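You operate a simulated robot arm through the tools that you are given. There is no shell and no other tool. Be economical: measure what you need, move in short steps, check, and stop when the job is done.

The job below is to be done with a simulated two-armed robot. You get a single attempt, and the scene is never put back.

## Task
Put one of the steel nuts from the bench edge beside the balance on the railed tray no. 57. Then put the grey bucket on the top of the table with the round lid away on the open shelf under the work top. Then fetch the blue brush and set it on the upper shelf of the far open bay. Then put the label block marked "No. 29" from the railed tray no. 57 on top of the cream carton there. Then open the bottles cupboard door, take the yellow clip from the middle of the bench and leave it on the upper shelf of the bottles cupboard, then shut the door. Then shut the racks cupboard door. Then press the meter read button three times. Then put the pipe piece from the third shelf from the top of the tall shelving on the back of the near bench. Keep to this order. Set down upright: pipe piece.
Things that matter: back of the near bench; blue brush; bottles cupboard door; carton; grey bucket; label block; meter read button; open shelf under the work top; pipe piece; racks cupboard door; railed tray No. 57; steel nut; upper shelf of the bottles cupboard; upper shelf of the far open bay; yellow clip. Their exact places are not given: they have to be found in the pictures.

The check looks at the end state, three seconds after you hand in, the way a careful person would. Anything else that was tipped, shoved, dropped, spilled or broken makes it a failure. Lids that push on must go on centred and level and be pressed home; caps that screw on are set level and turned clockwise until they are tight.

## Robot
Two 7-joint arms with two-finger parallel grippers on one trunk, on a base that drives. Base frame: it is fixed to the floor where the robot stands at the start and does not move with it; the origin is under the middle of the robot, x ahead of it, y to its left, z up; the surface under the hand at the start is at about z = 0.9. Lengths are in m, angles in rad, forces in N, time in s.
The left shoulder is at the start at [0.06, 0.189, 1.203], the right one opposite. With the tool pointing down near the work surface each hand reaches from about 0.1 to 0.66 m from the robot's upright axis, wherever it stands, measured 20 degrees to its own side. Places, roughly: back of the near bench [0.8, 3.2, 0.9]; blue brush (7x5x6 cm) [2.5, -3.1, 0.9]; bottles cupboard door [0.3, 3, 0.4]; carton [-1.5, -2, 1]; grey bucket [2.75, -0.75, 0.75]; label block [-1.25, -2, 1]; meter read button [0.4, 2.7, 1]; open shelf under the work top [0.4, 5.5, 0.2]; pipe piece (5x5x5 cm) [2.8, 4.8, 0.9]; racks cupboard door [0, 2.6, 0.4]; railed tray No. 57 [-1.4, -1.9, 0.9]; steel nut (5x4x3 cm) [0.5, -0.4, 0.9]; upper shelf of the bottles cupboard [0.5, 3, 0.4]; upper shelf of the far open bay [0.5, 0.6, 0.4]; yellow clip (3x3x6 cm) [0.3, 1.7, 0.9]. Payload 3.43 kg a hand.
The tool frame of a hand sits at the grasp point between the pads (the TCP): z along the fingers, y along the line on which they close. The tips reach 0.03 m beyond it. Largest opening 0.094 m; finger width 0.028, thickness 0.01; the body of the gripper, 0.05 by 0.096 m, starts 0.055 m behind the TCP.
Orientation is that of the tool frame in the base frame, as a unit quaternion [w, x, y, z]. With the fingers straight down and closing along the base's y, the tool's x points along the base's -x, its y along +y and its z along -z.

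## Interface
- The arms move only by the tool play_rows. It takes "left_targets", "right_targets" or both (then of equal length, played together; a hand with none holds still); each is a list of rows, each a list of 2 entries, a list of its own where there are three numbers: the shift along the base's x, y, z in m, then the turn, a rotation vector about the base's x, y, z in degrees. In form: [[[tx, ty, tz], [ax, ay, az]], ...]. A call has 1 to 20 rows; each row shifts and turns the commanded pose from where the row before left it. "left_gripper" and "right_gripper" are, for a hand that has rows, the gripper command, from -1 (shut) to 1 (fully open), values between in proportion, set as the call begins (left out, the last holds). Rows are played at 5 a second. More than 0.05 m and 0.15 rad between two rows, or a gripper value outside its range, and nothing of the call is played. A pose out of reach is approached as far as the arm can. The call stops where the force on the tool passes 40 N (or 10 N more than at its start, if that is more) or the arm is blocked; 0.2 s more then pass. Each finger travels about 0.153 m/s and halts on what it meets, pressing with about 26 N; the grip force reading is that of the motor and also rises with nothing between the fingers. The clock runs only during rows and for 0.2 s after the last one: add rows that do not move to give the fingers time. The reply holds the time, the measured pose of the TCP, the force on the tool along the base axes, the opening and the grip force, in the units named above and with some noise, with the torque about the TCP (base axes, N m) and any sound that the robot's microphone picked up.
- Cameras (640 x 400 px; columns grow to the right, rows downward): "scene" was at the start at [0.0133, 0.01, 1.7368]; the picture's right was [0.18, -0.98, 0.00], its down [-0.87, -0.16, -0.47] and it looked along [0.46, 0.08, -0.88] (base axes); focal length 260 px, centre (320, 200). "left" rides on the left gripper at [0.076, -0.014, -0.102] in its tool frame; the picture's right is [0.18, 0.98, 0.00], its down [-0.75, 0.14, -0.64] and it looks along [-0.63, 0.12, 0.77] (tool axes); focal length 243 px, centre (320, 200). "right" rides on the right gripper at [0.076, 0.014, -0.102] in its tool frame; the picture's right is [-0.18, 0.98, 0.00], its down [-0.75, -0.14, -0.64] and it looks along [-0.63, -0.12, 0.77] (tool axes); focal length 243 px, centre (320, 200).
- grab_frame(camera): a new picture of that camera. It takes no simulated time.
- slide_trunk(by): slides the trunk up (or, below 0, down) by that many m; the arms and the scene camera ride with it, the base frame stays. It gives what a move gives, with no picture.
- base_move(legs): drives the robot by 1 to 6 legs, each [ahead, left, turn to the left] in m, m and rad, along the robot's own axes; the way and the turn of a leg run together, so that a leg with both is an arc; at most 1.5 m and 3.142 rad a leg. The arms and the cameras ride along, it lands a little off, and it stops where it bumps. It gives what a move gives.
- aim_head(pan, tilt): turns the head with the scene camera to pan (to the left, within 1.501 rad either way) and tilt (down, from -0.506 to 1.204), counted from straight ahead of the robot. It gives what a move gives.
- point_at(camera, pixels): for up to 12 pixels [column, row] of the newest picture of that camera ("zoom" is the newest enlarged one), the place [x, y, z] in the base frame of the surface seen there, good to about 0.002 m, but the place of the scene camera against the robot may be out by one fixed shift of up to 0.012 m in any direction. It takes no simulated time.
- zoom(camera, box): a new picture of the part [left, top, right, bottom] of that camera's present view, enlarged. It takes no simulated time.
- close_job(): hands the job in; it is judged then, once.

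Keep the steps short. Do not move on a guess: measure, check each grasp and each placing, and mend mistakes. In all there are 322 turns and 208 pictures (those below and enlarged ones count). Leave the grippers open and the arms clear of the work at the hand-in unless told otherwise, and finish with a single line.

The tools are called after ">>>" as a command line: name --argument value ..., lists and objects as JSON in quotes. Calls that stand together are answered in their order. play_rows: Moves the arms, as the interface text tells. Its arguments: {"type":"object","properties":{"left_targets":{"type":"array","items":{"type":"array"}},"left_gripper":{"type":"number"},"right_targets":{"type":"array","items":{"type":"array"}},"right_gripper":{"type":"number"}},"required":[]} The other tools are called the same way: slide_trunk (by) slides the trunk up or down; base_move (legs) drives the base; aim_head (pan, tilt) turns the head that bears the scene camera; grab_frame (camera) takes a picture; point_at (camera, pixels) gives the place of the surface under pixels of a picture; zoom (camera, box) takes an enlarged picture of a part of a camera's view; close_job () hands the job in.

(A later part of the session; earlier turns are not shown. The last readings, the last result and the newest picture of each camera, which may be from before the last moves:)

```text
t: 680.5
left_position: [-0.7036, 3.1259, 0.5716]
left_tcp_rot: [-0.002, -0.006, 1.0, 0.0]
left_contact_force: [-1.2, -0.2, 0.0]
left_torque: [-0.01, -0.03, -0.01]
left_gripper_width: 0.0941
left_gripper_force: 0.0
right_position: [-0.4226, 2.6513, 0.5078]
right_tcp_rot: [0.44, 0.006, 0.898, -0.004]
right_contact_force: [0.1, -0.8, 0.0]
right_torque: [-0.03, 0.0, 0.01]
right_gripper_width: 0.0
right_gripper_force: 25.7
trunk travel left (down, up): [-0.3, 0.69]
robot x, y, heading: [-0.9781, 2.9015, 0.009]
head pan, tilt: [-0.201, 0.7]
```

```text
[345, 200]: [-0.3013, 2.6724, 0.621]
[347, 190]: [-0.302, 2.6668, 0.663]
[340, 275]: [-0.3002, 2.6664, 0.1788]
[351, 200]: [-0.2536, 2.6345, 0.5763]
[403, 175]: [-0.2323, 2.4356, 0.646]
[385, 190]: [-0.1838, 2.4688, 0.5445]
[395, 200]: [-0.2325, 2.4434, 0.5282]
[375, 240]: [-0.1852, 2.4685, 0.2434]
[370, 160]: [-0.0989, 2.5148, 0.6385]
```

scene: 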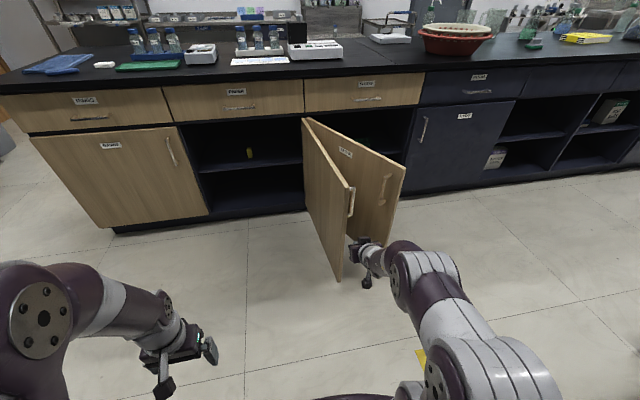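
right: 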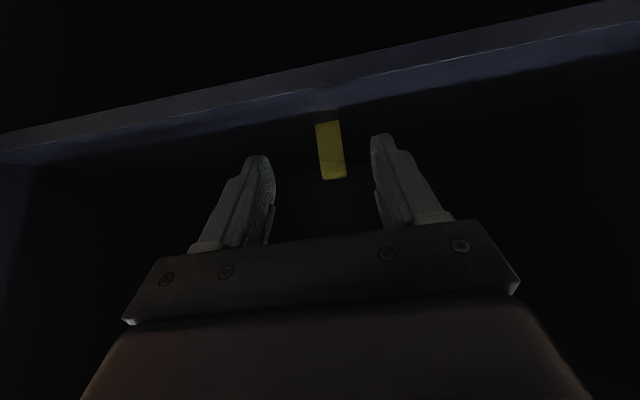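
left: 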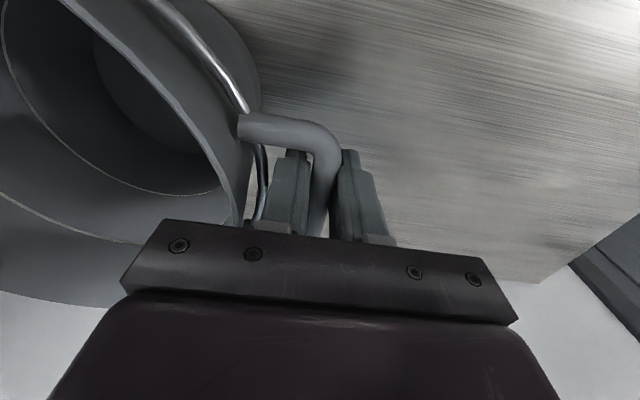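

The bottles door has swung to about 95° (edge (-0.30,2.67)). Shift right 0.09, enter the gap to x≈-0.2.

>>> base_move --legs '[[0, -0.09, -0.01], [0.2, 0, 0]]'

>>> grab_frame --camera "scene"

```text
t: 682.8
left_position: [-0.5002, 3.0342, 0.5719]
left_tcp_rot: [-0.002, -0.003, 1.0, 0.0]
left_contact_force: [0.3, -0.6, 0.8]
left_torque: [0.02, 0.0, 0.02]
left_gripper_width: 0.0939
left_gripper_force: 0.0
right_position: [-0.2218, 2.5572, 0.5063]
right_tcp_rot: [0.439, 0.009, 0.898, -0.006]
right_contact_force: [0.7, 0.5, 0.3]
right_torque: [0.01, 0.05, -0.02]
right_gripper_width: 0.0
right_gripper_force: 25.4
trunk travel left (down, up): [-0.3, 0.69]
robot x, y, heading: [-0.7737, 2.8127, 0.004]
head pan, tilt: [-0.201, 0.7]
```

```text
58 pictures are left
```

scene: 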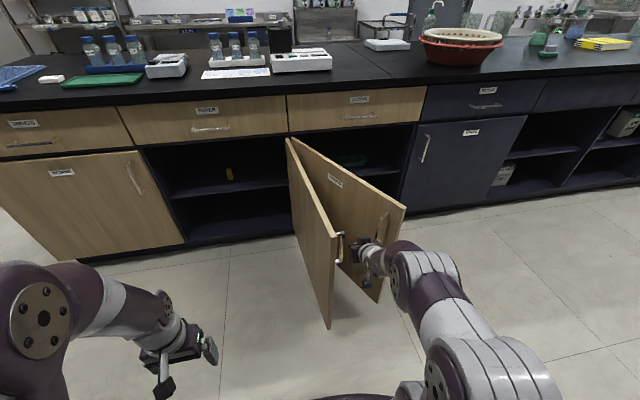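

Push the door toward closing by strafing left 0.33.

>>> base_move --legs '[[0, 0.33, 0]]'

>>> grab_frame --camera "scene"

```text
t: 685.0
left_position: [-0.5002, 3.3645, 0.5705]
left_tcp_rot: [-0.002, 0.0, 1.0, 0.0]
left_contact_force: [0.1, 0.2, -0.8]
left_torque: [-0.02, -0.01, 0.03]
left_gripper_width: 0.094
left_gripper_force: 0.0
right_position: [-0.2231, 2.8882, 0.5066]
right_tcp_rot: [0.44, 0.011, 0.898, -0.006]
right_contact_force: [0.2, 0.2, -0.3]
right_torque: [-0.03, -0.04, 0.03]
right_gripper_width: 0.0
right_gripper_force: 26.3
trunk travel left (down, up): [-0.3, 0.69]
robot x, y, heading: [-0.7828, 3.1463, 0.002]
head pan, tilt: [-0.201, 0.7]
```

```text
57 pictures are left
```

scene: 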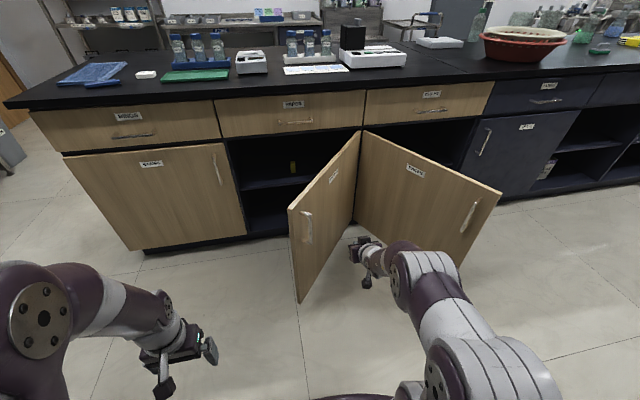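

>>> base_move --legs '[[0.25, 0.14, 0], [0.18, 0.09, 0]]'

>>> grab_frame --camera "scene"

```text
t: 688.2
left_position: [-0.0702, 3.5967, 0.5715]
left_tcp_rot: [-0.002, 0.0, 1.0, 0.0]
left_contact_force: [-0.6, 0.1, 0.4]
left_torque: [-0.01, 0.01, 0.01]
left_gripper_width: 0.0942
left_gripper_force: 0.1
right_position: [0.2065, 3.1196, 0.5066]
right_tcp_rot: [0.44, 0.01, 0.898, -0.006]
right_contact_force: [0.5, -0.5, -0.1]
right_torque: [0.02, 0.01, -0.01]
right_gripper_width: 0.0
right_gripper_force: 26.0
trunk travel left (down, up): [-0.3, 0.69]
robot x, y, heading: [-0.348, 3.3766, 0.003]
head pan, tilt: [-0.201, 0.7]
```

```text
56 pictures are left
```

scene: 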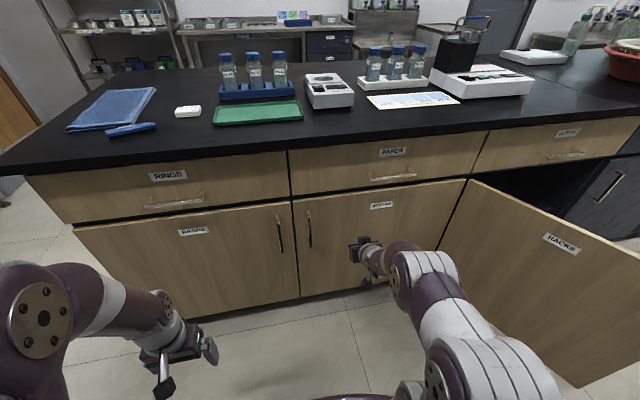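

It looks shut; press it home gently and measure its face against the neighbour.

>>> play_rows --right_targets '[[[0.02, 0, 0], [0, 0, 0]], [[0.012, 0, 0], [0, 0, 0]], [[0.008, 0, 0], [0, 0, 0]], [[0.006, 0, 0], [0, 0, 0]], [[0, 0, 0], [0, 0, 0]]]'

>>> point_at --camera "scene" --pixels '[[300, 240], [285, 240], [330, 220], [430, 210], [260, 250], [305, 260]]'

```text
t: 689.3
left_position: [-0.0713, 3.5964, 0.5712]
left_tcp_rot: [0.0, 0.0, 1.0, 0.0]
left_contact_force: [-0.3, 0.3, -0.1]
left_torque: [-0.04, 0.0, 0.02]
left_gripper_width: 0.094
left_gripper_force: 0.2
right_position: [0.2466, 3.1176, 0.5047]
right_tcp_rot: [0.437, 0.013, 0.899, -0.008]
right_contact_force: [-17.4, 2.0, 7.0]
right_torque: [0.01, -0.11, 0.09]
right_gripper_width: 0.0
right_gripper_force: 25.9
trunk travel left (down, up): [-0.3, 0.69]
robot x, y, heading: [-0.3545, 3.3762, 0.001]
head pan, tilt: [-0.201, 0.7]
stopped in row 5 (right hand): the force on the tool passed its limit at 41 N (the readings are from after the stop); the commanded pose is now the measured one
```

```text
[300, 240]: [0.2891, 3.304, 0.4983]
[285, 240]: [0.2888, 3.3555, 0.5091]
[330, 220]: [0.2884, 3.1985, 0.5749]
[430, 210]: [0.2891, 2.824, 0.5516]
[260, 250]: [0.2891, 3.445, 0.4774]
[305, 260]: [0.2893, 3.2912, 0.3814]
```

The bottles door is flush. Next shut the racks door by pushing its outer (+y) face: back 0.37, strafe right 0.5.

>>> base_move --legs '[[-0.37, 0, 0], [0, -0.5, 0]]'

>>> grab_frame --camera "scene"

```text
t: 694.2
left_position: [-0.4421, 3.0978, 0.571]
left_tcp_rot: [-0.002, 0.001, 1.0, 0.0]
left_contact_force: [0.0, 0.0, 0.0]
left_torque: [0.0, 0.0, 0.0]
left_gripper_width: 0.094
left_gripper_force: 0.0
right_position: [-0.1249, 2.6182, 0.5043]
right_tcp_rot: [0.436, 0.014, 0.9, -0.008]
right_contact_force: [-0.3, 0.8, 0.3]
right_torque: [-0.03, -0.01, 0.0]
right_gripper_width: 0.0
right_gripper_force: 26.0
trunk travel left (down, up): [-0.3, 0.69]
robot x, y, heading: [-0.7223, 2.8777, -0.006]
head pan, tilt: [-0.201, 0.7]
```

```text
55 pictures are left
```

scene: 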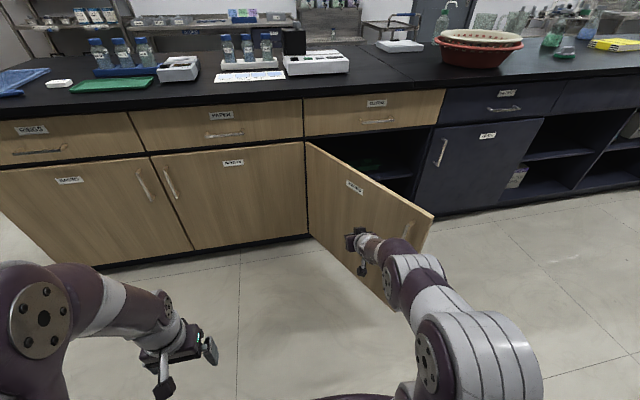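

>>> base_move --legs '[[0.08, -0.17, 0], [0.1, -0.09, 0], [0.13, -0.05, 0]]'

>>> grab_frame --camera "scene"

```text
t: 697.6
left_position: [-0.1312, 2.7878, 0.5705]
left_tcp_rot: [-0.002, 0.001, 1.0, 0.001]
left_contact_force: [0.3, -0.9, 0.3]
left_torque: [0.02, -0.03, 0.0]
left_gripper_width: 0.0941
left_gripper_force: 0.2
right_position: [0.1856, 2.3087, 0.5036]
right_tcp_rot: [0.437, 0.014, 0.899, -0.008]
right_contact_force: [0.8, -0.5, 0.2]
right_torque: [0.04, 0.02, -0.03]
right_gripper_width: 0.0
right_gripper_force: 25.5
trunk travel left (down, up): [-0.3, 0.69]
robot x, y, heading: [-0.4121, 2.5676, -0.005]
head pan, tilt: [-0.201, 0.7]
```

```text
54 pictures are left
```

scene: 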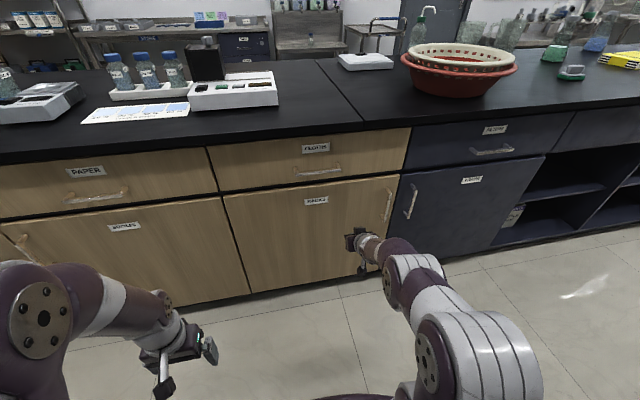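

Nearly or fully shut. Press home and measure its face.

>>> play_rows --right_targets '[[[0.03, 0, 0], [0, 0, 0]], [[0.02, 0, 0], [0, 0, 0]], [[0.01, 0, 0], [0, 0, 0]], [[0.008, 0, 0], [0, 0, 0]], [[0, 0, 0], [0, 0, 0]]]'

>>> play_rows --right_targets '[[[-0.03, 0, 0], [0, 0, 0]], [[-0.04, 0, 0], [0, 0, 0]], [[-0.04, 0, 0.02], [0, 0, 0]], [[0, 0, 0], [0, 0, 0]]]'

>>> point_at --camera "scene" --pixels '[[240, 240], [215, 250], [300, 240], [380, 230], [330, 200], [395, 225]]'

```text
t: 699.0
left_position: [-0.1338, 2.788, 0.5718]
left_tcp_rot: [-0.001, 0.003, 1.0, 0.0]
left_contact_force: [-0.2, -0.9, 0.5]
left_torque: [0.0, 0.0, 0.02]
left_gripper_width: 0.094
left_gripper_force: 0.1
right_position: [0.2477, 2.3078, 0.5044]
right_tcp_rot: [0.435, 0.014, 0.9, -0.009]
right_contact_force: [-23.7, 1.8, 11.9]
right_torque: [0.02, -0.1, 0.08]
right_gripper_width: 0.0
right_gripper_force: 26.1
trunk travel left (down, up): [-0.3, 0.69]
robot x, y, heading: [-0.4146, 2.5688, -0.004]
head pan, tilt: [-0.201, 0.7]
stopped in row 5 (right hand): the force on the tool passed its limit at 41 N (the readings are from after the stop); the commanded pose is now the measured one
```

```text
t: 700.0
left_position: [-0.1324, 2.7875, 0.5712]
left_tcp_rot: [-0.002, 0.002, 1.0, -0.001]
left_contact_force: [0.6, -0.6, 0.0]
left_torque: [0.02, -0.03, 0.01]
left_gripper_width: 0.0942
left_gripper_force: 0.1
right_position: [0.1394, 2.3103, 0.5232]
right_tcp_rot: [0.434, 0.014, 0.901, -0.009]
right_contact_force: [0.5, 1.0, 0.1]
right_torque: [-0.02, 0.02, 0.01]
right_gripper_width: 0.0001
right_gripper_force: 26.1
trunk travel left (down, up): [-0.3, 0.69]
robot x, y, heading: [-0.4114, 2.5671, -0.005]
head pan, tilt: [-0.201, 0.7]
```

```text
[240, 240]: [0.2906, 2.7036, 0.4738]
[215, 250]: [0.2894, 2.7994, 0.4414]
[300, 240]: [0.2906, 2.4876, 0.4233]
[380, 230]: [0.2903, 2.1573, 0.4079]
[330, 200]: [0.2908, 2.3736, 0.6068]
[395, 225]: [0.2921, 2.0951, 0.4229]
```

Both doors are flush. Next the meter read button near (0.4,2.7,1.0). Raise the trunk and look.

>>> slide_trunk --by 0.4

>>> slide_trunk --by 0.25

>>> aim_head --pan 0.2 --tilt 0.75

>>> zoom --camera "scene" --box '[160, 100, 440, 275]'

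```text
t: 703.8
left_position: [-0.1325, 2.7883, 0.9714]
left_tcp_rot: [-0.002, 0.002, 1.0, 0.0]
left_contact_force: [0.1, 0.2, 0.3]
left_torque: [0.02, 0.01, 0.02]
left_gripper_width: 0.094
left_gripper_force: 0.1
right_position: [0.1396, 2.311, 0.9221]
right_tcp_rot: [0.434, 0.014, 0.901, -0.009]
right_contact_force: [0.4, -0.7, 0.2]
right_torque: [0.03, 0.02, 0.06]
right_gripper_width: 0.0
right_gripper_force: 25.9
trunk travel left (down, up): [-0.7, 0.29]
robot x, y, heading: [-0.4118, 2.5678, -0.004]
head pan, tilt: [-0.201, 0.7]
```

```text
t: 706.4
left_position: [-0.1321, 2.7871, 1.2205]
left_tcp_rot: [-0.001, 0.003, 1.0, 0.0]
left_contact_force: [0.2, 0.0, -0.8]
left_torque: [-0.02, 0.0, 0.02]
left_gripper_width: 0.094
left_gripper_force: 0.1
right_position: [0.1391, 2.3106, 1.1713]
right_tcp_rot: [0.435, 0.014, 0.9, -0.008]
right_contact_force: [-0.3, 0.8, 0.4]
right_torque: [-0.01, -0.02, 0.01]
right_gripper_width: 0.0001
right_gripper_force: 25.9
trunk travel left (down, up): [-0.95, 0.04]
robot x, y, heading: [-0.4091, 2.5689, -0.001]
head pan, tilt: [-0.201, 0.7]
```

```text
t: 707.3
left_position: [-0.1327, 2.7877, 1.2215]
left_tcp_rot: [-0.002, 0.003, 1.0, 0.0]
left_contact_force: [0.4, -0.1, 0.0]
left_torque: [-0.01, 0.02, 0.02]
left_gripper_width: 0.094
left_gripper_force: 0.0
right_position: [0.1386, 2.3103, 1.1724]
right_tcp_rot: [0.435, 0.014, 0.901, -0.008]
right_contact_force: [0.5, -0.2, 0.0]
right_torque: [-0.03, -0.02, 0.01]
right_gripper_width: 0.0001
right_gripper_force: 26.3
trunk travel left (down, up): [-0.95, 0.04]
robot x, y, heading: [-0.4102, 2.5669, -0.006]
head pan, tilt: [0.201, 0.75]
```

```text
2.29 times, centred on (300, 188) of scene
```

zoom: 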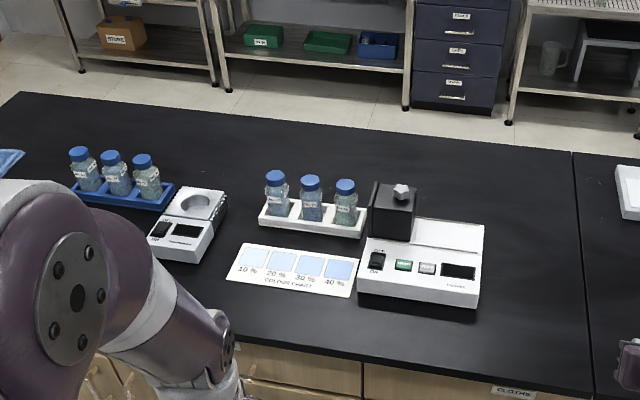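

>>> zoom --camera "scene" --box '[310, 170, 380, 235]'

>>> point_at --camera "zoom" --pixels '[[325, 225], [250, 215], [400, 240], [370, 300], [240, 100], [150, 200], [325, 260]]'

```text
6.15 times, centred on (345, 202) of scene
```

zoom: 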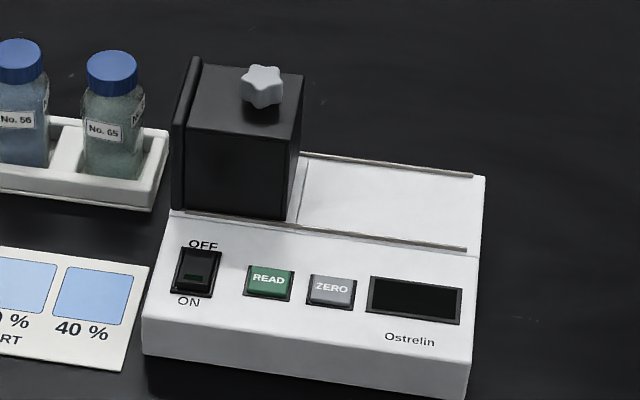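

```text
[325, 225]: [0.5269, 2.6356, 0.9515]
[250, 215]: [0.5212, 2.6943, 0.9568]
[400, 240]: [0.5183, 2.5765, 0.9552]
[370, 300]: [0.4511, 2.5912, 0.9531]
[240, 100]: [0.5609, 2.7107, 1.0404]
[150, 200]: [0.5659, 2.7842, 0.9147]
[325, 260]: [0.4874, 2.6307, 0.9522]
```

The green READ button sits at zoom (270,280). I'll use the right hand (tilted, closed) as the pressing tool: strafe left 0.33 and go forward 0.2, then measure with the hand camera.

>>> base_move --legs '[[0, 0.34, 0.005], [0.2, 0, 0]]'

>>> grab_frame --camera "right"

```text
t: 710.7
left_position: [0.0581, 3.1315, 1.2225]
left_tcp_rot: [0.001, -0.003, 1.0, 0.001]
left_contact_force: [-0.2, -0.7, 0.3]
left_torque: [0.0, -0.02, 0.0]
left_gripper_width: 0.0939
left_gripper_force: 0.1
right_position: [0.3339, 2.6574, 1.1729]
right_tcp_rot: [0.436, 0.01, 0.9, -0.006]
right_contact_force: [-0.7, -0.1, 0.3]
right_torque: [-0.03, -0.02, 0.01]
right_gripper_width: 0.0
right_gripper_force: 25.5
trunk travel left (down, up): [-0.95, 0.04]
robot x, y, heading: [-0.2172, 2.9088, 0.002]
head pan, tilt: [0.201, 0.75]
```

```text
51 pictures are left
```

right: 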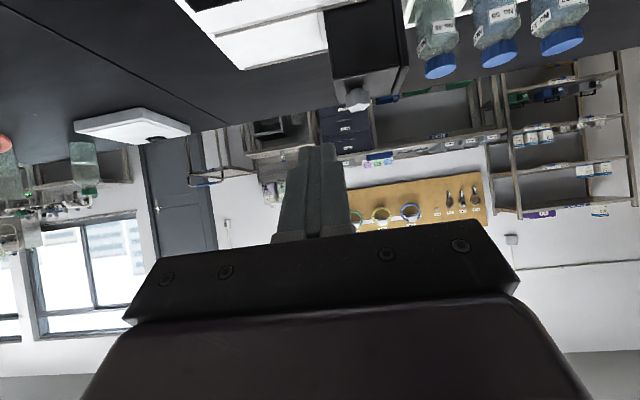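

>>> play_rows --right_targets '[[[-0.04, 0, 0], [0, 0, 0]], [[-0.04, 0, 0], [0, 0, 0]], [[-0.03, 0, -0.02], [0, 0, 0]], [[0, 0, -0.03], [0, 0, 0]], [[0, 0, 0], [0, 0, 0]]]'

>>> grab_frame --camera "right"

```text
t: 711.9
left_position: [0.0585, 3.1304, 1.2217]
left_tcp_rot: [-0.001, -0.003, 1.0, 0.0]
left_contact_force: [0.2, 0.7, -0.4]
left_torque: [0.05, -0.02, 0.01]
left_gripper_width: 0.0942
left_gripper_force: 0.0
right_position: [0.2284, 2.6489, 1.1289]
right_tcp_rot: [0.434, 0.01, 0.901, 0.0]
right_contact_force: [0.0, 1.2, -0.5]
right_torque: [0.01, 0.01, 0.04]
right_gripper_width: 0.0001
right_gripper_force: 26.4
right hand out of reach, approached as far as the arm can: row 4
trunk travel left (down, up): [-0.95, 0.04]
robot x, y, heading: [-0.2137, 2.9098, 0.009]
head pan, tilt: [0.201, 0.75]
```

```text
50 pictures are left
```

right: 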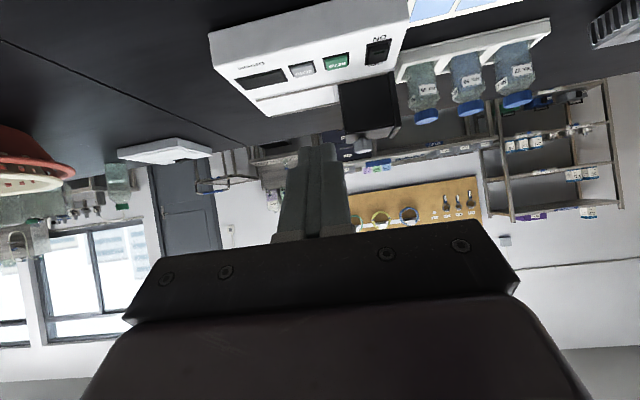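

>>> zoom --camera "right" --box '[200, 10, 420, 130]'

>>> point_at --camera "right" --pixels '[[337, 61], [325, 63], [348, 59], [336, 56], [338, 67], [302, 70], [320, 50], [375, 52], [320, 85], [378, 95]]'

```text
2.91 times, centred on (310, 70) of right
```

zoom: 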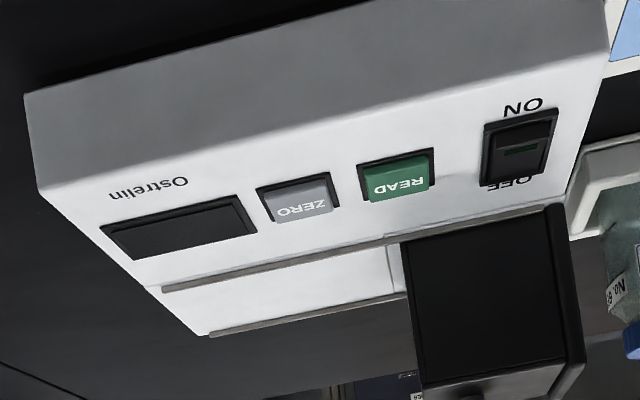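

```text
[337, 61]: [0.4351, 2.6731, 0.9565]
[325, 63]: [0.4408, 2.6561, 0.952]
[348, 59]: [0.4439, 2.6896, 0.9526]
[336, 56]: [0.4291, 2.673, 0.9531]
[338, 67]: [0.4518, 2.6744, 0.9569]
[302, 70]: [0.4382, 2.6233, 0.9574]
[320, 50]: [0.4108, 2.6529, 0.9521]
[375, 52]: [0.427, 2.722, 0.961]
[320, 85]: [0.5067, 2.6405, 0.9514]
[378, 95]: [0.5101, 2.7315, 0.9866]
```

READ centre (0.442,2.673,0.957). Position the fingertip corner above it: TCP (0.427,2.673,1.02).

>>> play_rows --right_targets '[[[0.04, 0.005, -0.02], [0, 0, 0]], [[0.04, 0.005, -0.02], [0, 0, 0]], [[0.04, 0.005, -0.022], [0, 0, 0]], [[0.04, 0.005, -0.022], [0, 0, 0]], [[0.0386, 0.004, -0.022], [0, 0, 0]], [[0, 0, 0], [0, 0, 0]]]'

>>> grab_frame --camera "right"

```text
t: 713.3
left_position: [0.0612, 3.1321, 1.2211]
left_tcp_rot: [-0.002, -0.002, 1.0, 0.0]
left_contact_force: [-0.3, -0.3, -0.3]
left_torque: [-0.01, 0.01, -0.02]
left_gripper_width: 0.0939
left_gripper_force: 0.0
right_position: [0.4272, 2.6498, 1.0233]
right_tcp_rot: [0.434, 0.01, 0.901, -0.007]
right_contact_force: [0.7, 1.1, 0.0]
right_torque: [0.03, -0.03, 0.0]
right_gripper_width: 0.0001
right_gripper_force: 25.9
right hand out of reach, approached as far as the arm can: row 3, 4
trunk travel left (down, up): [-0.95, 0.04]
robot x, y, heading: [-0.2183, 2.9123, 0.006]
head pan, tilt: [0.201, 0.75]
```

```text
48 pictures are left
```

right: 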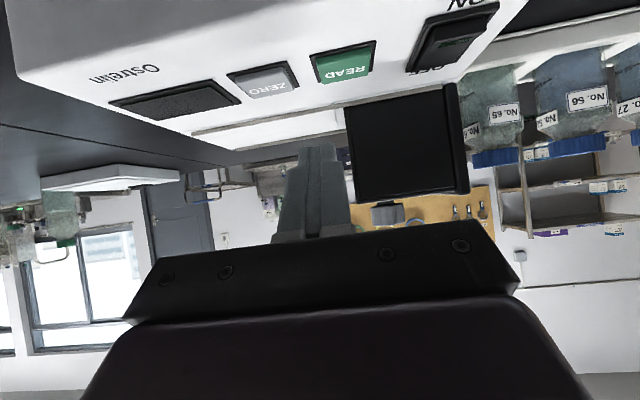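

>>> play_rows --right_targets '[[[0, 0.012, -0.005], [0, 0, 0]], [[0, 0.0115, -0.008], [0, 0, 0]], [[0, 0, 0], [0, 0, 0]]]'

>>> grab_frame --camera "right"

```text
t: 714.1
left_position: [0.062, 3.1316, 1.2222]
left_tcp_rot: [-0.002, -0.003, 1.0, 0.0]
left_contact_force: [-0.6, -0.1, 0.3]
left_torque: [-0.01, -0.01, 0.01]
left_gripper_width: 0.0939
left_gripper_force: 0.1
right_position: [0.4259, 2.6728, 1.0099]
right_tcp_rot: [0.435, 0.01, 0.901, -0.006]
right_contact_force: [-0.1, -0.1, -0.1]
right_torque: [0.01, -0.03, 0.0]
right_gripper_width: 0.0
right_gripper_force: 26.4
trunk travel left (down, up): [-0.95, 0.04]
robot x, y, heading: [-0.2172, 2.9065, 0.006]
head pan, tilt: [0.201, 0.75]
```

```text
47 pictures are left
```

right: 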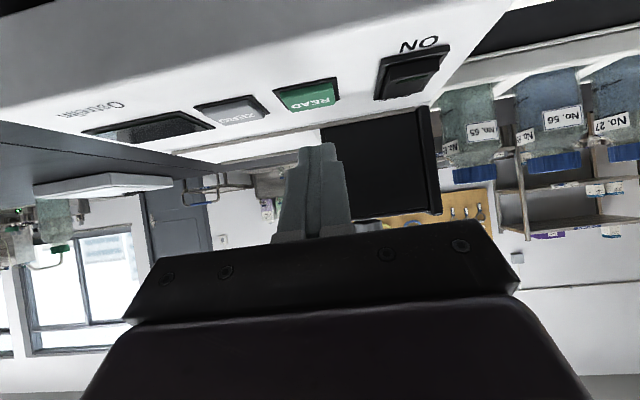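

>>> point_at --camera "right" --pixels '[[308, 97], [280, 95], [336, 92], [305, 108], [305, 86]]'

>>> play_rows --right_targets '[[[0, 0, -0.012], [0, 0, 0]], [[0, 0, -0.008], [0, 0, 0]], [[0, 0, 0], [0, 0, 0]]]'

```text
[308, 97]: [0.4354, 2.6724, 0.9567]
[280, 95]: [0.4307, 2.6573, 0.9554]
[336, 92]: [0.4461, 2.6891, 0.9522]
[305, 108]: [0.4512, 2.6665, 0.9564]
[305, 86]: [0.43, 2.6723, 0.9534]
```

```text
t: 714.9
left_position: [0.0604, 3.1312, 1.2216]
left_tcp_rot: [-0.001, -0.002, 1.0, 0.0]
left_contact_force: [-0.8, -0.1, 0.0]
left_torque: [0.01, 0.01, 0.04]
left_gripper_width: 0.094
left_gripper_force: 0.1
right_position: [0.4259, 2.6721, 0.9899]
right_tcp_rot: [0.434, 0.009, 0.901, -0.006]
right_contact_force: [0.1, 0.2, 0.3]
right_torque: [0.0, -0.02, 0.0]
right_gripper_width: 0.0001
right_gripper_force: 25.9
trunk travel left (down, up): [-0.95, 0.04]
robot x, y, heading: [-0.2176, 2.9103, 0.005]
head pan, tilt: [0.201, 0.75]
```

Button confirmed at (0.441,2.672,0.957). Press down in small steps.

>>> play_rows --right_targets '[[[0, 0, -0.003], [0, 0, 0]], [[0, 0, -0.002], [0, 0, 0]], [[0, 0, 0], [0, 0, 0]]]'

>>> play_rows --right_targets '[[[0, 0, -0.002], [0, 0, 0]], [[0, 0, 0], [0, 0, 0]]]'

```text
t: 715.7
left_position: [0.0596, 3.1319, 1.2215]
left_tcp_rot: [-0.001, -0.003, 1.0, -0.001]
left_contact_force: [-1.3, 0.1, -0.5]
left_torque: [-0.01, 0.01, 0.0]
left_gripper_width: 0.0939
left_gripper_force: 0.0
right_position: [0.4253, 2.6714, 0.986]
right_tcp_rot: [0.434, 0.01, 0.901, -0.007]
right_contact_force: [0.5, -0.3, 2.0]
right_torque: [-0.02, -0.01, -0.02]
right_gripper_width: 0.0
right_gripper_force: 25.5
trunk travel left (down, up): [-0.95, 0.04]
robot x, y, heading: [-0.2181, 2.9081, 0.007]
head pan, tilt: [0.201, 0.75]
heard: click
```

```text
t: 716.3
left_position: [0.0595, 3.1312, 1.2199]
left_tcp_rot: [-0.002, -0.002, 1.0, 0.0]
left_contact_force: [0.3, -0.3, -0.7]
left_torque: [0.0, -0.02, 0.03]
left_gripper_width: 0.0942
left_gripper_force: 0.2
right_position: [0.4259, 2.6717, 0.9844]
right_tcp_rot: [0.435, 0.01, 0.9, -0.006]
right_contact_force: [0.3, 0.0, 3.4]
right_torque: [0.03, -0.07, 0.02]
right_gripper_width: 0.0
right_gripper_force: 25.9
trunk travel left (down, up): [-0.95, 0.04]
robot x, y, heading: [-0.2224, 2.9076, 0.005]
head pan, tilt: [0.201, 0.75]
```

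First click heard. Lift, and press a second time.

>>> play_rows --right_targets '[[[0, 0, 0.015], [0, 0, 0]], [[0, 0, 0], [0, 0, 0]], [[0, 0, 0], [0, 0, 0]]]'

>>> play_rows --right_targets '[[[0, 0, -0.01], [0, 0, 0]], [[0, 0, -0.004], [0, 0, 0]], [[0, 0, -0.001], [0, 0, 0]], [[0, 0, 0], [0, 0, 0]]]'

>>> play_rows --right_targets '[[[0, 0, 0.015], [0, 0, 0]], [[0, 0, 0], [0, 0, 0]], [[0, 0, 0], [0, 0, 0]]]'

```text
t: 717.1
left_position: [0.0606, 3.1319, 1.2208]
left_tcp_rot: [-0.002, -0.004, 1.0, 0.0]
left_contact_force: [0.6, 0.2, -0.5]
left_torque: [0.02, -0.01, -0.04]
left_gripper_width: 0.0939
left_gripper_force: 0.0
right_position: [0.426, 2.6712, 0.9986]
right_tcp_rot: [0.435, 0.009, 0.9, -0.006]
right_contact_force: [-0.4, 0.4, 0.6]
right_torque: [0.03, -0.01, 0.01]
right_gripper_width: 0.0
right_gripper_force: 26.1
trunk travel left (down, up): [-0.95, 0.04]
robot x, y, heading: [-0.2176, 2.9106, 0.006]
head pan, tilt: [0.201, 0.75]
```

```text
t: 718.1
left_position: [0.0603, 3.1315, 1.2214]
left_tcp_rot: [-0.001, -0.003, 1.0, 0.0]
left_contact_force: [-0.2, 0.5, -1.0]
left_torque: [0.01, -0.03, -0.03]
left_gripper_width: 0.0939
left_gripper_force: 0.0
right_position: [0.4269, 2.6704, 0.9845]
right_tcp_rot: [0.434, 0.01, 0.901, -0.006]
right_contact_force: [0.4, -0.8, 2.9]
right_torque: [0.0, -0.03, -0.04]
right_gripper_width: 0.0
right_gripper_force: 25.5
trunk travel left (down, up): [-0.95, 0.04]
robot x, y, heading: [-0.2191, 2.9082, -0.0]
head pan, tilt: [0.201, 0.75]
heard: click
```

```text
t: 718.9
left_position: [0.0624, 3.131, 1.2209]
left_tcp_rot: [-0.002, -0.003, 1.0, 0.0]
left_contact_force: [-0.7, -0.1, 0.2]
left_torque: [0.01, -0.02, -0.02]
left_gripper_width: 0.0938
left_gripper_force: 0.0
right_position: [0.4263, 2.6725, 0.9969]
right_tcp_rot: [0.434, 0.01, 0.901, -0.006]
right_contact_force: [1.0, 0.0, -1.0]
right_torque: [0.03, -0.03, -0.01]
right_gripper_width: 0.0
right_gripper_force: 26.1
trunk travel left (down, up): [-0.95, 0.04]
robot x, y, heading: [-0.2139, 2.9081, 0.002]
head pan, tilt: [0.201, 0.75]
```

Second click. Third press.

>>> play_rows --right_targets '[[[0, 0, -0.01], [0, 0, 0]], [[0, 0, -0.004], [0, 0, 0]], [[0, 0, -0.001], [0, 0, 0]], [[0, 0, 0], [0, 0, 0]]]'

>>> play_rows --right_targets '[[[0, 0, 0.03], [0, 0, 0]], [[0, 0, 0.04], [0, 0, 0]], [[-0.02, 0, 0.04], [0, 0, 0]], [[-0.04, 0, 0.02], [0, 0, 0]], [[-0.04, 0, 0], [0, 0, 0]], [[0, 0, 0], [0, 0, 0]]]'

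>>> zoom --camera "scene" --box '[250, 120, 450, 260]'

```text
t: 719.9
left_position: [0.0606, 3.1322, 1.2201]
left_tcp_rot: [-0.002, -0.003, 1.0, 0.0]
left_contact_force: [-0.1, 0.5, -0.6]
left_torque: [-0.02, 0.01, 0.01]
left_gripper_width: 0.0938
left_gripper_force: 0.1
right_position: [0.426, 2.6723, 0.9836]
right_tcp_rot: [0.434, 0.01, 0.901, -0.007]
right_contact_force: [1.6, -0.5, 3.3]
right_torque: [0.0, -0.1, 0.0]
right_gripper_width: 0.0001
right_gripper_force: 26.0
trunk travel left (down, up): [-0.95, 0.04]
robot x, y, heading: [-0.2168, 2.9048, 0.008]
head pan, tilt: [0.201, 0.75]
heard: click
```

```text
t: 721.3
left_position: [0.0623, 3.1313, 1.2214]
left_tcp_rot: [-0.002, -0.003, 1.0, 0.0]
left_contact_force: [1.2, 0.0, -0.1]
left_torque: [0.0, 0.04, -0.01]
left_gripper_width: 0.0941
left_gripper_force: 0.1
right_position: [0.3236, 2.6651, 1.1129]
right_tcp_rot: [0.434, 0.009, 0.901, -0.004]
right_contact_force: [0.7, -0.3, -0.6]
right_torque: [0.01, 0.01, -0.02]
right_gripper_width: 0.0004
right_gripper_force: 26.4
right hand out of reach, approached as far as the arm can: row 5
trunk travel left (down, up): [-0.95, 0.04]
robot x, y, heading: [-0.2163, 2.9092, 0.008]
head pan, tilt: [0.201, 0.75]
```

```text
2.86 times, centred on (350, 190) of scene
```

zoom: 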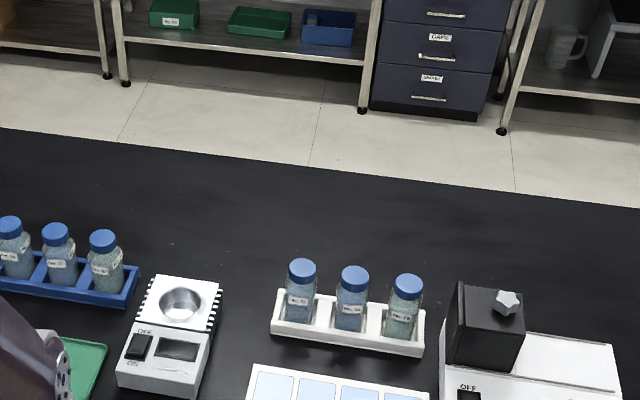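

Three clicks heard. Last: the pipe piece. Drive round the bench end to the tall shelving.

>>> base_move --legs '[[-0.33, 0, -0.008], [0, 1.4, 0], [0, 0.3, 0]]'

>>> base_move --legs '[[1.3, 0, 0], [0.8, 0, 0]]'

>>> aim_head --pan 0.0 --tilt 0.5

>>> grab_frame --camera "scene"

```text
t: 728.4
left_position: [-0.2823, 4.2666, 1.2215]
left_tcp_rot: [-0.001, -0.016, 1.0, -0.001]
left_contact_force: [-0.4, 0.4, 1.0]
left_torque: [-0.06, 0.0, -0.02]
left_gripper_width: 0.094
left_gripper_force: 0.1
right_position: [-0.0086, 3.8064, 1.1157]
right_tcp_rot: [0.434, -0.003, 0.901, 0.001]
right_contact_force: [-0.3, -0.1, 0.3]
right_torque: [-0.04, 0.01, -0.01]
right_gripper_width: 0.0001
right_gripper_force: 25.7
trunk travel left (down, up): [-0.95, 0.04]
robot x, y, heading: [-0.5522, 4.0353, 0.029]
head pan, tilt: [0.201, 0.75]
stopped in leg 2: the robot was blocked; the commanded pose is now the measured one
```

```text
t: 732.2
left_position: [0.3727, 4.2605, 1.2228]
left_tcp_rot: [-0.001, 0.068, 0.998, 0.0]
left_contact_force: [0.3, -0.6, -0.2]
left_torque: [-0.02, -0.06, -0.01]
left_gripper_width: 0.0939
left_gripper_force: 0.2
right_position: [0.5654, 3.7595, 1.1153]
right_tcp_rot: [0.432, 0.072, 0.898, -0.035]
right_contact_force: [-0.5, 0.7, -0.1]
right_torque: [-0.03, 0.0, 0.03]
right_gripper_width: 0.0
right_gripper_force: 26.1
trunk travel left (down, up): [-0.95, 0.04]
robot x, y, heading: [0.0677, 4.0764, -0.135]
head pan, tilt: [0.201, 0.75]
stopped in leg 1: the robot was blocked; the commanded pose is now the measured one
```

```text
t: 733.0
left_position: [0.373, 4.2579, 1.2205]
left_tcp_rot: [-0.002, 0.068, 0.998, 0.0]
left_contact_force: [0.2, 1.0, 0.1]
left_torque: [-0.02, 0.0, -0.04]
left_gripper_width: 0.0938
left_gripper_force: 0.0
right_position: [0.5669, 3.759, 1.1125]
right_tcp_rot: [0.431, 0.073, 0.899, -0.034]
right_contact_force: [0.7, -0.4, 0.5]
right_torque: [-0.01, 0.02, -0.04]
right_gripper_width: 0.0
right_gripper_force: 26.0
trunk travel left (down, up): [-0.95, 0.04]
robot x, y, heading: [0.0664, 4.0782, -0.138]
head pan, tilt: [0.0, 0.499]
```

```text
45 pictures are left
```

scene: 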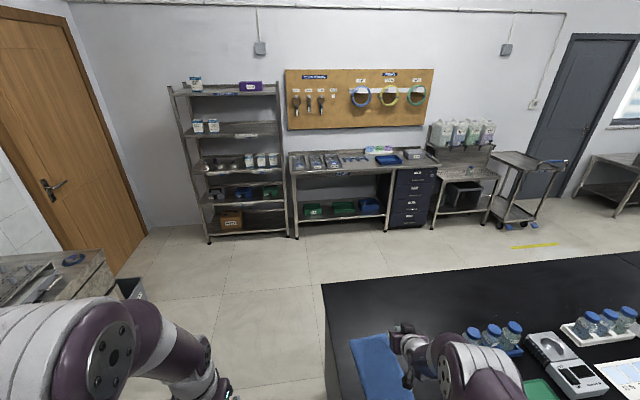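

The robot bumped something on its left and then the bench corner. Look left to see what and check it.

>>> base_move --legs '[[-0.06, 0, 0], [0, 0.0, 0.138]]'

>>> aim_head --pan 1.4 --tilt 0.7

>>> grab_frame --camera "scene"

```text
t: 734.6
left_position: [0.2897, 4.3053, 1.2203]
left_tcp_rot: [-0.002, -0.002, 1.0, 0.001]
left_contact_force: [0.7, 1.7, -0.4]
left_torque: [0.0, 0.01, -0.01]
left_gripper_width: 0.0937
left_gripper_force: 0.0
right_position: [0.5508, 3.8384, 1.111]
right_tcp_rot: [0.431, 0.009, 0.902, -0.002]
right_contact_force: [1.3, -0.3, -0.7]
right_torque: [0.0, 0.02, 0.01]
right_gripper_width: 0.0
right_gripper_force: 25.9
trunk travel left (down, up): [-0.95, 0.04]
robot x, y, heading: [0.0079, 4.0834, 0.003]
head pan, tilt: [0.0, 0.499]
```

```text
t: 736.1
left_position: [0.2865, 4.3072, 1.2206]
left_tcp_rot: [-0.001, -0.001, 1.0, 0.001]
left_contact_force: [-0.2, -0.3, -0.2]
left_torque: [0.02, 0.0, -0.02]
left_gripper_width: 0.0942
left_gripper_force: 0.1
right_position: [0.5479, 3.8395, 1.1126]
right_tcp_rot: [0.433, 0.009, 0.901, -0.003]
right_contact_force: [0.4, -0.2, -1.0]
right_torque: [-0.01, 0.01, -0.02]
right_gripper_width: 0.0
right_gripper_force: 25.4
trunk travel left (down, up): [-0.95, 0.04]
robot x, y, heading: [0.0091, 4.0848, 0.003]
head pan, tilt: [1.4, 0.7]
```

```text
44 pictures are left
```

scene: 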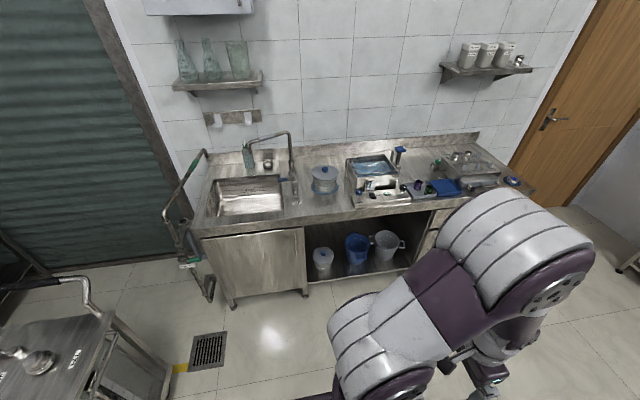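

The cart (on the left) still stands by its tape; no visible displacement. Strafe left 0.48 here (clear floor), then drive on.

>>> base_move --legs '[[0, 0.45, 0], [1.3, 0, 0], [0.45, 0, 0]]'

>>> aim_head --pan 0.0 --tilt 0.5

>>> grab_frame --camera "scene"

```text
t: 747.3
left_position: [2.039, 4.7949, 1.222]
left_tcp_rot: [-0.001, -0.016, 1.0, -0.001]
left_contact_force: [0.4, -0.6, -0.2]
left_torque: [-0.01, -0.06, 0.0]
left_gripper_width: 0.0936
left_gripper_force: 0.0
right_position: [2.3145, 4.3351, 1.1137]
right_tcp_rot: [0.433, -0.003, 0.901, 0.002]
right_contact_force: [-0.8, -0.5, 0.1]
right_torque: [-0.01, -0.02, 0.0]
right_gripper_width: 0.0
right_gripper_force: 25.5
trunk travel left (down, up): [-0.95, 0.04]
robot x, y, heading: [1.7698, 4.5666, 0.036]
head pan, tilt: [1.4, 0.7]
```

```text
t: 748.8
left_position: [2.04, 4.795, 1.2206]
left_tcp_rot: [-0.002, -0.017, 1.0, 0.0]
left_contact_force: [0.5, 0.0, -0.5]
left_torque: [-0.04, -0.02, 0.01]
left_gripper_width: 0.0937
left_gripper_force: 0.0
right_position: [2.3149, 4.3353, 1.1122]
right_tcp_rot: [0.432, -0.005, 0.902, 0.003]
right_contact_force: [0.2, 0.3, 0.3]
right_torque: [-0.01, -0.05, 0.02]
right_gripper_width: 0.0
right_gripper_force: 25.8
trunk travel left (down, up): [-0.95, 0.04]
robot x, y, heading: [1.7684, 4.5646, 0.033]
head pan, tilt: [0.0, 0.499]
```

```text
43 pictures are left
```

scene: 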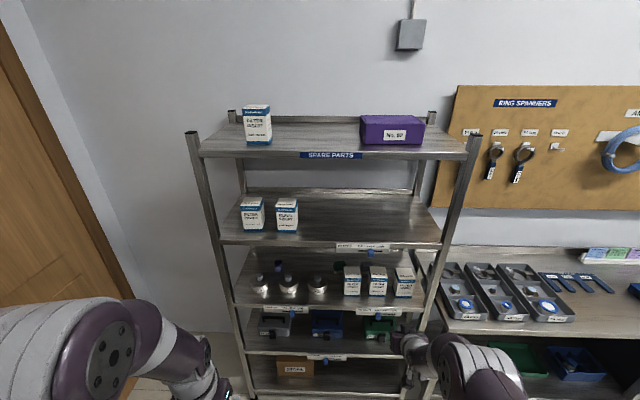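

>>> zoom --camera "scene" --box '[230, 235, 430, 320]'

>>> point_at --camera "scene" --pixels '[[260, 284], [289, 287], [316, 287], [330, 293], [330, 303], [330, 240], [330, 232], [278, 268], [345, 285], [240, 295], [260, 276], [430, 260]]'

```text
3.20 times, centred on (330, 278) of scene
```

zoom: 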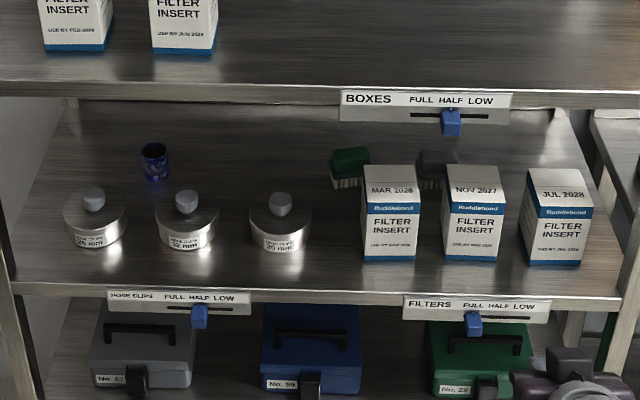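

```text
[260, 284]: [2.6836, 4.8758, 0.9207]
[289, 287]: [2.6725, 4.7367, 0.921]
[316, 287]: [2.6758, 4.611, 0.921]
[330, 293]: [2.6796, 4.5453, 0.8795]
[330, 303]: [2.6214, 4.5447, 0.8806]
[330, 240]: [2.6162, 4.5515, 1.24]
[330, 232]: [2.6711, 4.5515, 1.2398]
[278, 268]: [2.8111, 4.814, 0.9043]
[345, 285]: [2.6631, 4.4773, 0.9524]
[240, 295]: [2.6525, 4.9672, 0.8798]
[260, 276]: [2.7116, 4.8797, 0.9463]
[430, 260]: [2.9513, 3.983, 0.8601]
```

The pipe piece is the dark-blue short cylinder at the back, about (2.811,4.814), behind the tins. I'll use the left hand, tilted 40°. First retract the right hand out of the way.

>>> play_rows --right_targets '[[[-0.035, 0, 0.01], [0, 6.5, 0]], [[-0.035, 0, 0.01], [0, 6.5, 0]], [[-0.035, 0, 0.01], [0, 6.5, 0]], [[-0.035, 0, 0.01], [0, 6.5, 0]], [[-0.035, 0, 0.01], [0, 6.5, 0]], [[-0.035, 0, 0.01], [0, 6.5, 0]], [[-0.03, 0, 0], [0, 6.5, 0]], [[-0.03, 0, 0], [0, 6.5, 0]], [[0, 0, 0], [0, 0, 0]]]' --right_gripper 1 --left_targets '[[[0.01, 0, 0], [0, 0, 0]], [[0.01, 0, 0], [0, 0, 0]], [[0.01, 0, -0.01], [0, -8, 0]], [[0.01, 0, -0.01], [0, -8, 0]], [[0.01, 0, -0.01], [0, -8, 0]], [[0.01, 0, -0.02], [0, -8, 0]], [[0, 0, -0.02], [0, -8, 0]], [[0, 0, 0], [0, 0, 0]], [[0, 0, 0], [0, 0, 0]]]' --left_gripper 0.7

>>> grab_frame --camera "left"

```text
t: 750.8
left_position: [2.0791, 4.7704, 1.1849]
left_tcp_rot: [0.177, -0.006, 0.982, -0.064]
left_contact_force: [0.0, -0.1, 0.5]
left_torque: [-0.02, 0.0, 0.0]
left_gripper_width: 0.0799
left_gripper_force: 0.0
left hand out of reach, approached as far as the arm can: row 5, 6, 7
right_position: [2.0555, 4.3367, 1.1726]
right_tcp_rot: [0.016, -0.002, 1.0, 0.009]
right_contact_force: [0.4, 0.6, 0.5]
right_torque: [0.01, 0.01, 0.03]
right_gripper_width: 0.094
right_gripper_force: 0.0
right hand out of reach, approached as far as the arm can: row 8
trunk travel left (down, up): [-0.95, 0.04]
robot x, y, heading: [1.7669, 4.5651, 0.035]
head pan, tilt: [0.0, 0.499]
```

```text
41 pictures are left
```

left: 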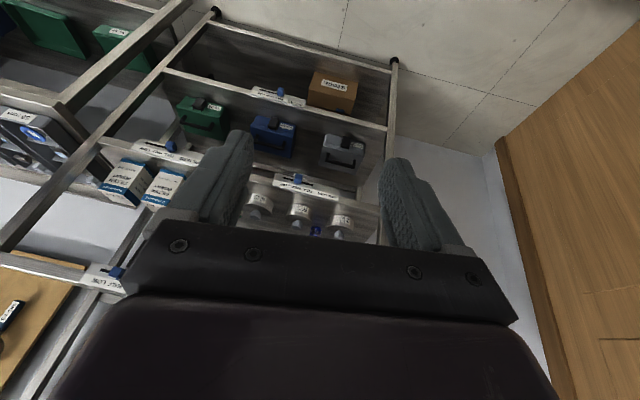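

Extend the left hand while completing the tilt and removing the small roll.

>>> play_rows --left_targets '[[[0.035, 0.004, -0.01], [1.5, -4, 0]], [[0.035, 0.004, -0.01], [1.5, -4, 0]], [[0.035, 0.004, -0.01], [1.5, -4, 0]], [[0.035, 0, -0.01], [1.5, -4, 0]], [[0.035, 0, -0.01], [1.4, -4, 0]], [[0, 0, 0], [0, 0, 0]]]'

>>> base_move --legs '[[0.15, 0, -0.034]]'

>>> grab_frame --camera "left"

```text
t: 752.2
left_position: [2.254, 4.7818, 1.1343]
left_tcp_rot: [0.345, 0.016, 0.939, -0.001]
left_contact_force: [0.1, -0.8, 0.6]
left_torque: [0.01, -0.02, 0.01]
left_gripper_width: 0.0797
left_gripper_force: 0.1
right_position: [2.0568, 4.3376, 1.1728]
right_tcp_rot: [0.016, -0.002, 1.0, 0.009]
right_contact_force: [-0.3, -0.2, -0.1]
right_torque: [0.03, -0.01, 0.0]
right_gripper_width: 0.0938
right_gripper_force: 0.0
trunk travel left (down, up): [-0.95, 0.04]
robot x, y, heading: [1.7704, 4.5643, 0.04]
head pan, tilt: [0.0, 0.499]
```

```text
t: 753.6
left_position: [2.4084, 4.7693, 1.1347]
left_tcp_rot: [0.345, 0.033, 0.938, -0.008]
left_contact_force: [-0.3, -0.8, 0.9]
left_torque: [0.02, 0.03, -0.02]
left_gripper_width: 0.0801
left_gripper_force: 0.1
right_position: [2.1964, 4.3297, 1.173]
right_tcp_rot: [0.018, 0.014, 1.0, 0.009]
right_contact_force: [-0.9, 0.1, 0.5]
right_torque: [0.01, -0.05, -0.01]
right_gripper_width: 0.0939
right_gripper_force: 0.0
trunk travel left (down, up): [-0.95, 0.04]
robot x, y, heading: [1.92, 4.567, 0.004]
head pan, tilt: [0.0, 0.499]
```

```text
40 pictures are left
```

left: 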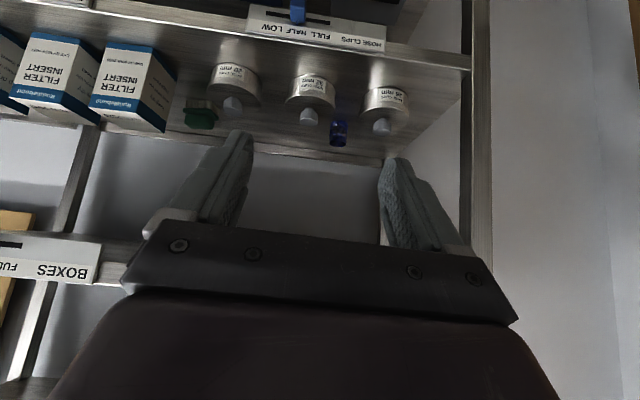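

>>> zoom --camera "left" --box '[270, 70, 430, 170]'

>>> point_at --camera "left" --pixels '[[338, 140], [332, 130], [347, 130], [338, 125], [338, 146], [310, 95], [309, 117], [382, 128], [390, 95], [356, 100], [410, 95], [338, 112]]'

```text
4.00 times, centred on (350, 120) of left
```

zoom: 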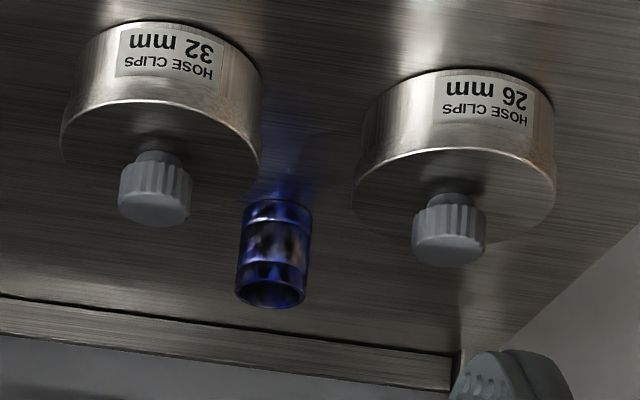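

```text
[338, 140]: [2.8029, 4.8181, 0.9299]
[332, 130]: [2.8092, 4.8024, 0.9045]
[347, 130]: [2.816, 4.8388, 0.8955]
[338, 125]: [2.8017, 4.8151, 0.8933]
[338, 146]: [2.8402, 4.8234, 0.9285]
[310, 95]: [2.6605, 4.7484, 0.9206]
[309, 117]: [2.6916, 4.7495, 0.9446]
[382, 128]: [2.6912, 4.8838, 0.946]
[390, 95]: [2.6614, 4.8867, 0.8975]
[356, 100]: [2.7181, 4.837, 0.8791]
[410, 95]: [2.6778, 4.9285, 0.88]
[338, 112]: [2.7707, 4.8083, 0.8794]
```

Pipe centre (2.821,4.820), top z 0.93, about 0.04 wide. Lower the hand to z≈1.02, align y and yaw, then drive 0.24 forward.

>>> play_rows --left_targets '[[[0, 0.013, -0.03], [0, 0, 1.3]], [[0, 0.013, -0.03], [0, 0, 1.3]], [[0, 0.013, -0.03], [0, 0, 1.3]], [[0, 0.011, -0.025], [0, 0, 0]], [[0, 0, 0], [0, 0, 0]]]'

>>> base_move --legs '[[0.22, 0, 0]]'

>>> grab_frame --camera "left"

```text
t: 754.8
left_position: [2.4129, 4.8183, 1.0174]
left_tcp_rot: [0.345, 0.0, 0.938, 0.005]
left_contact_force: [1.0, -0.4, -1.1]
left_torque: [0.01, -0.02, 0.02]
left_gripper_width: 0.0801
left_gripper_force: 0.0
right_position: [2.1982, 4.3304, 1.1716]
right_tcp_rot: [0.017, 0.014, 1.0, 0.009]
right_contact_force: [0.0, -0.6, -0.2]
right_torque: [-0.01, 0.01, 0.01]
right_gripper_width: 0.0941
right_gripper_force: 0.2
trunk travel left (down, up): [-0.95, 0.04]
robot x, y, heading: [1.9191, 4.5679, 0.005]
head pan, tilt: [0.0, 0.499]
```

```text
t: 756.5
left_position: [2.6328, 4.8161, 1.0167]
left_tcp_rot: [0.345, 0.002, 0.939, 0.003]
left_contact_force: [-0.2, 0.5, -0.5]
left_torque: [-0.01, 0.0, -0.01]
left_gripper_width: 0.08
left_gripper_force: 0.0
right_position: [2.4161, 4.3288, 1.1732]
right_tcp_rot: [0.017, 0.015, 1.0, 0.008]
right_contact_force: [-0.2, -0.1, -0.1]
right_torque: [0.01, -0.04, -0.04]
right_gripper_width: 0.0941
right_gripper_force: 0.0
trunk travel left (down, up): [-0.95, 0.04]
robot x, y, heading: [2.1382, 4.5675, -0.001]
head pan, tilt: [0.0, 0.499]
```

```text
38 pictures are left
```

left: 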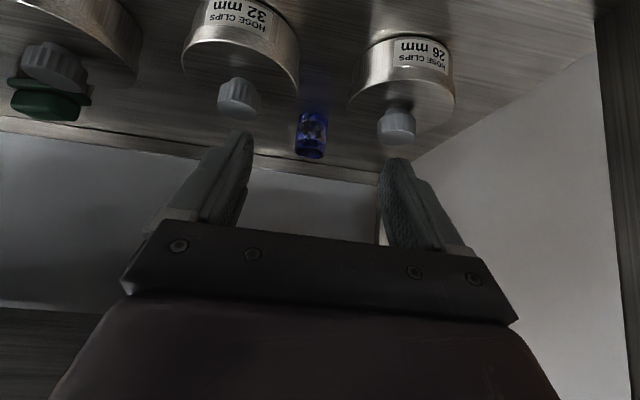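

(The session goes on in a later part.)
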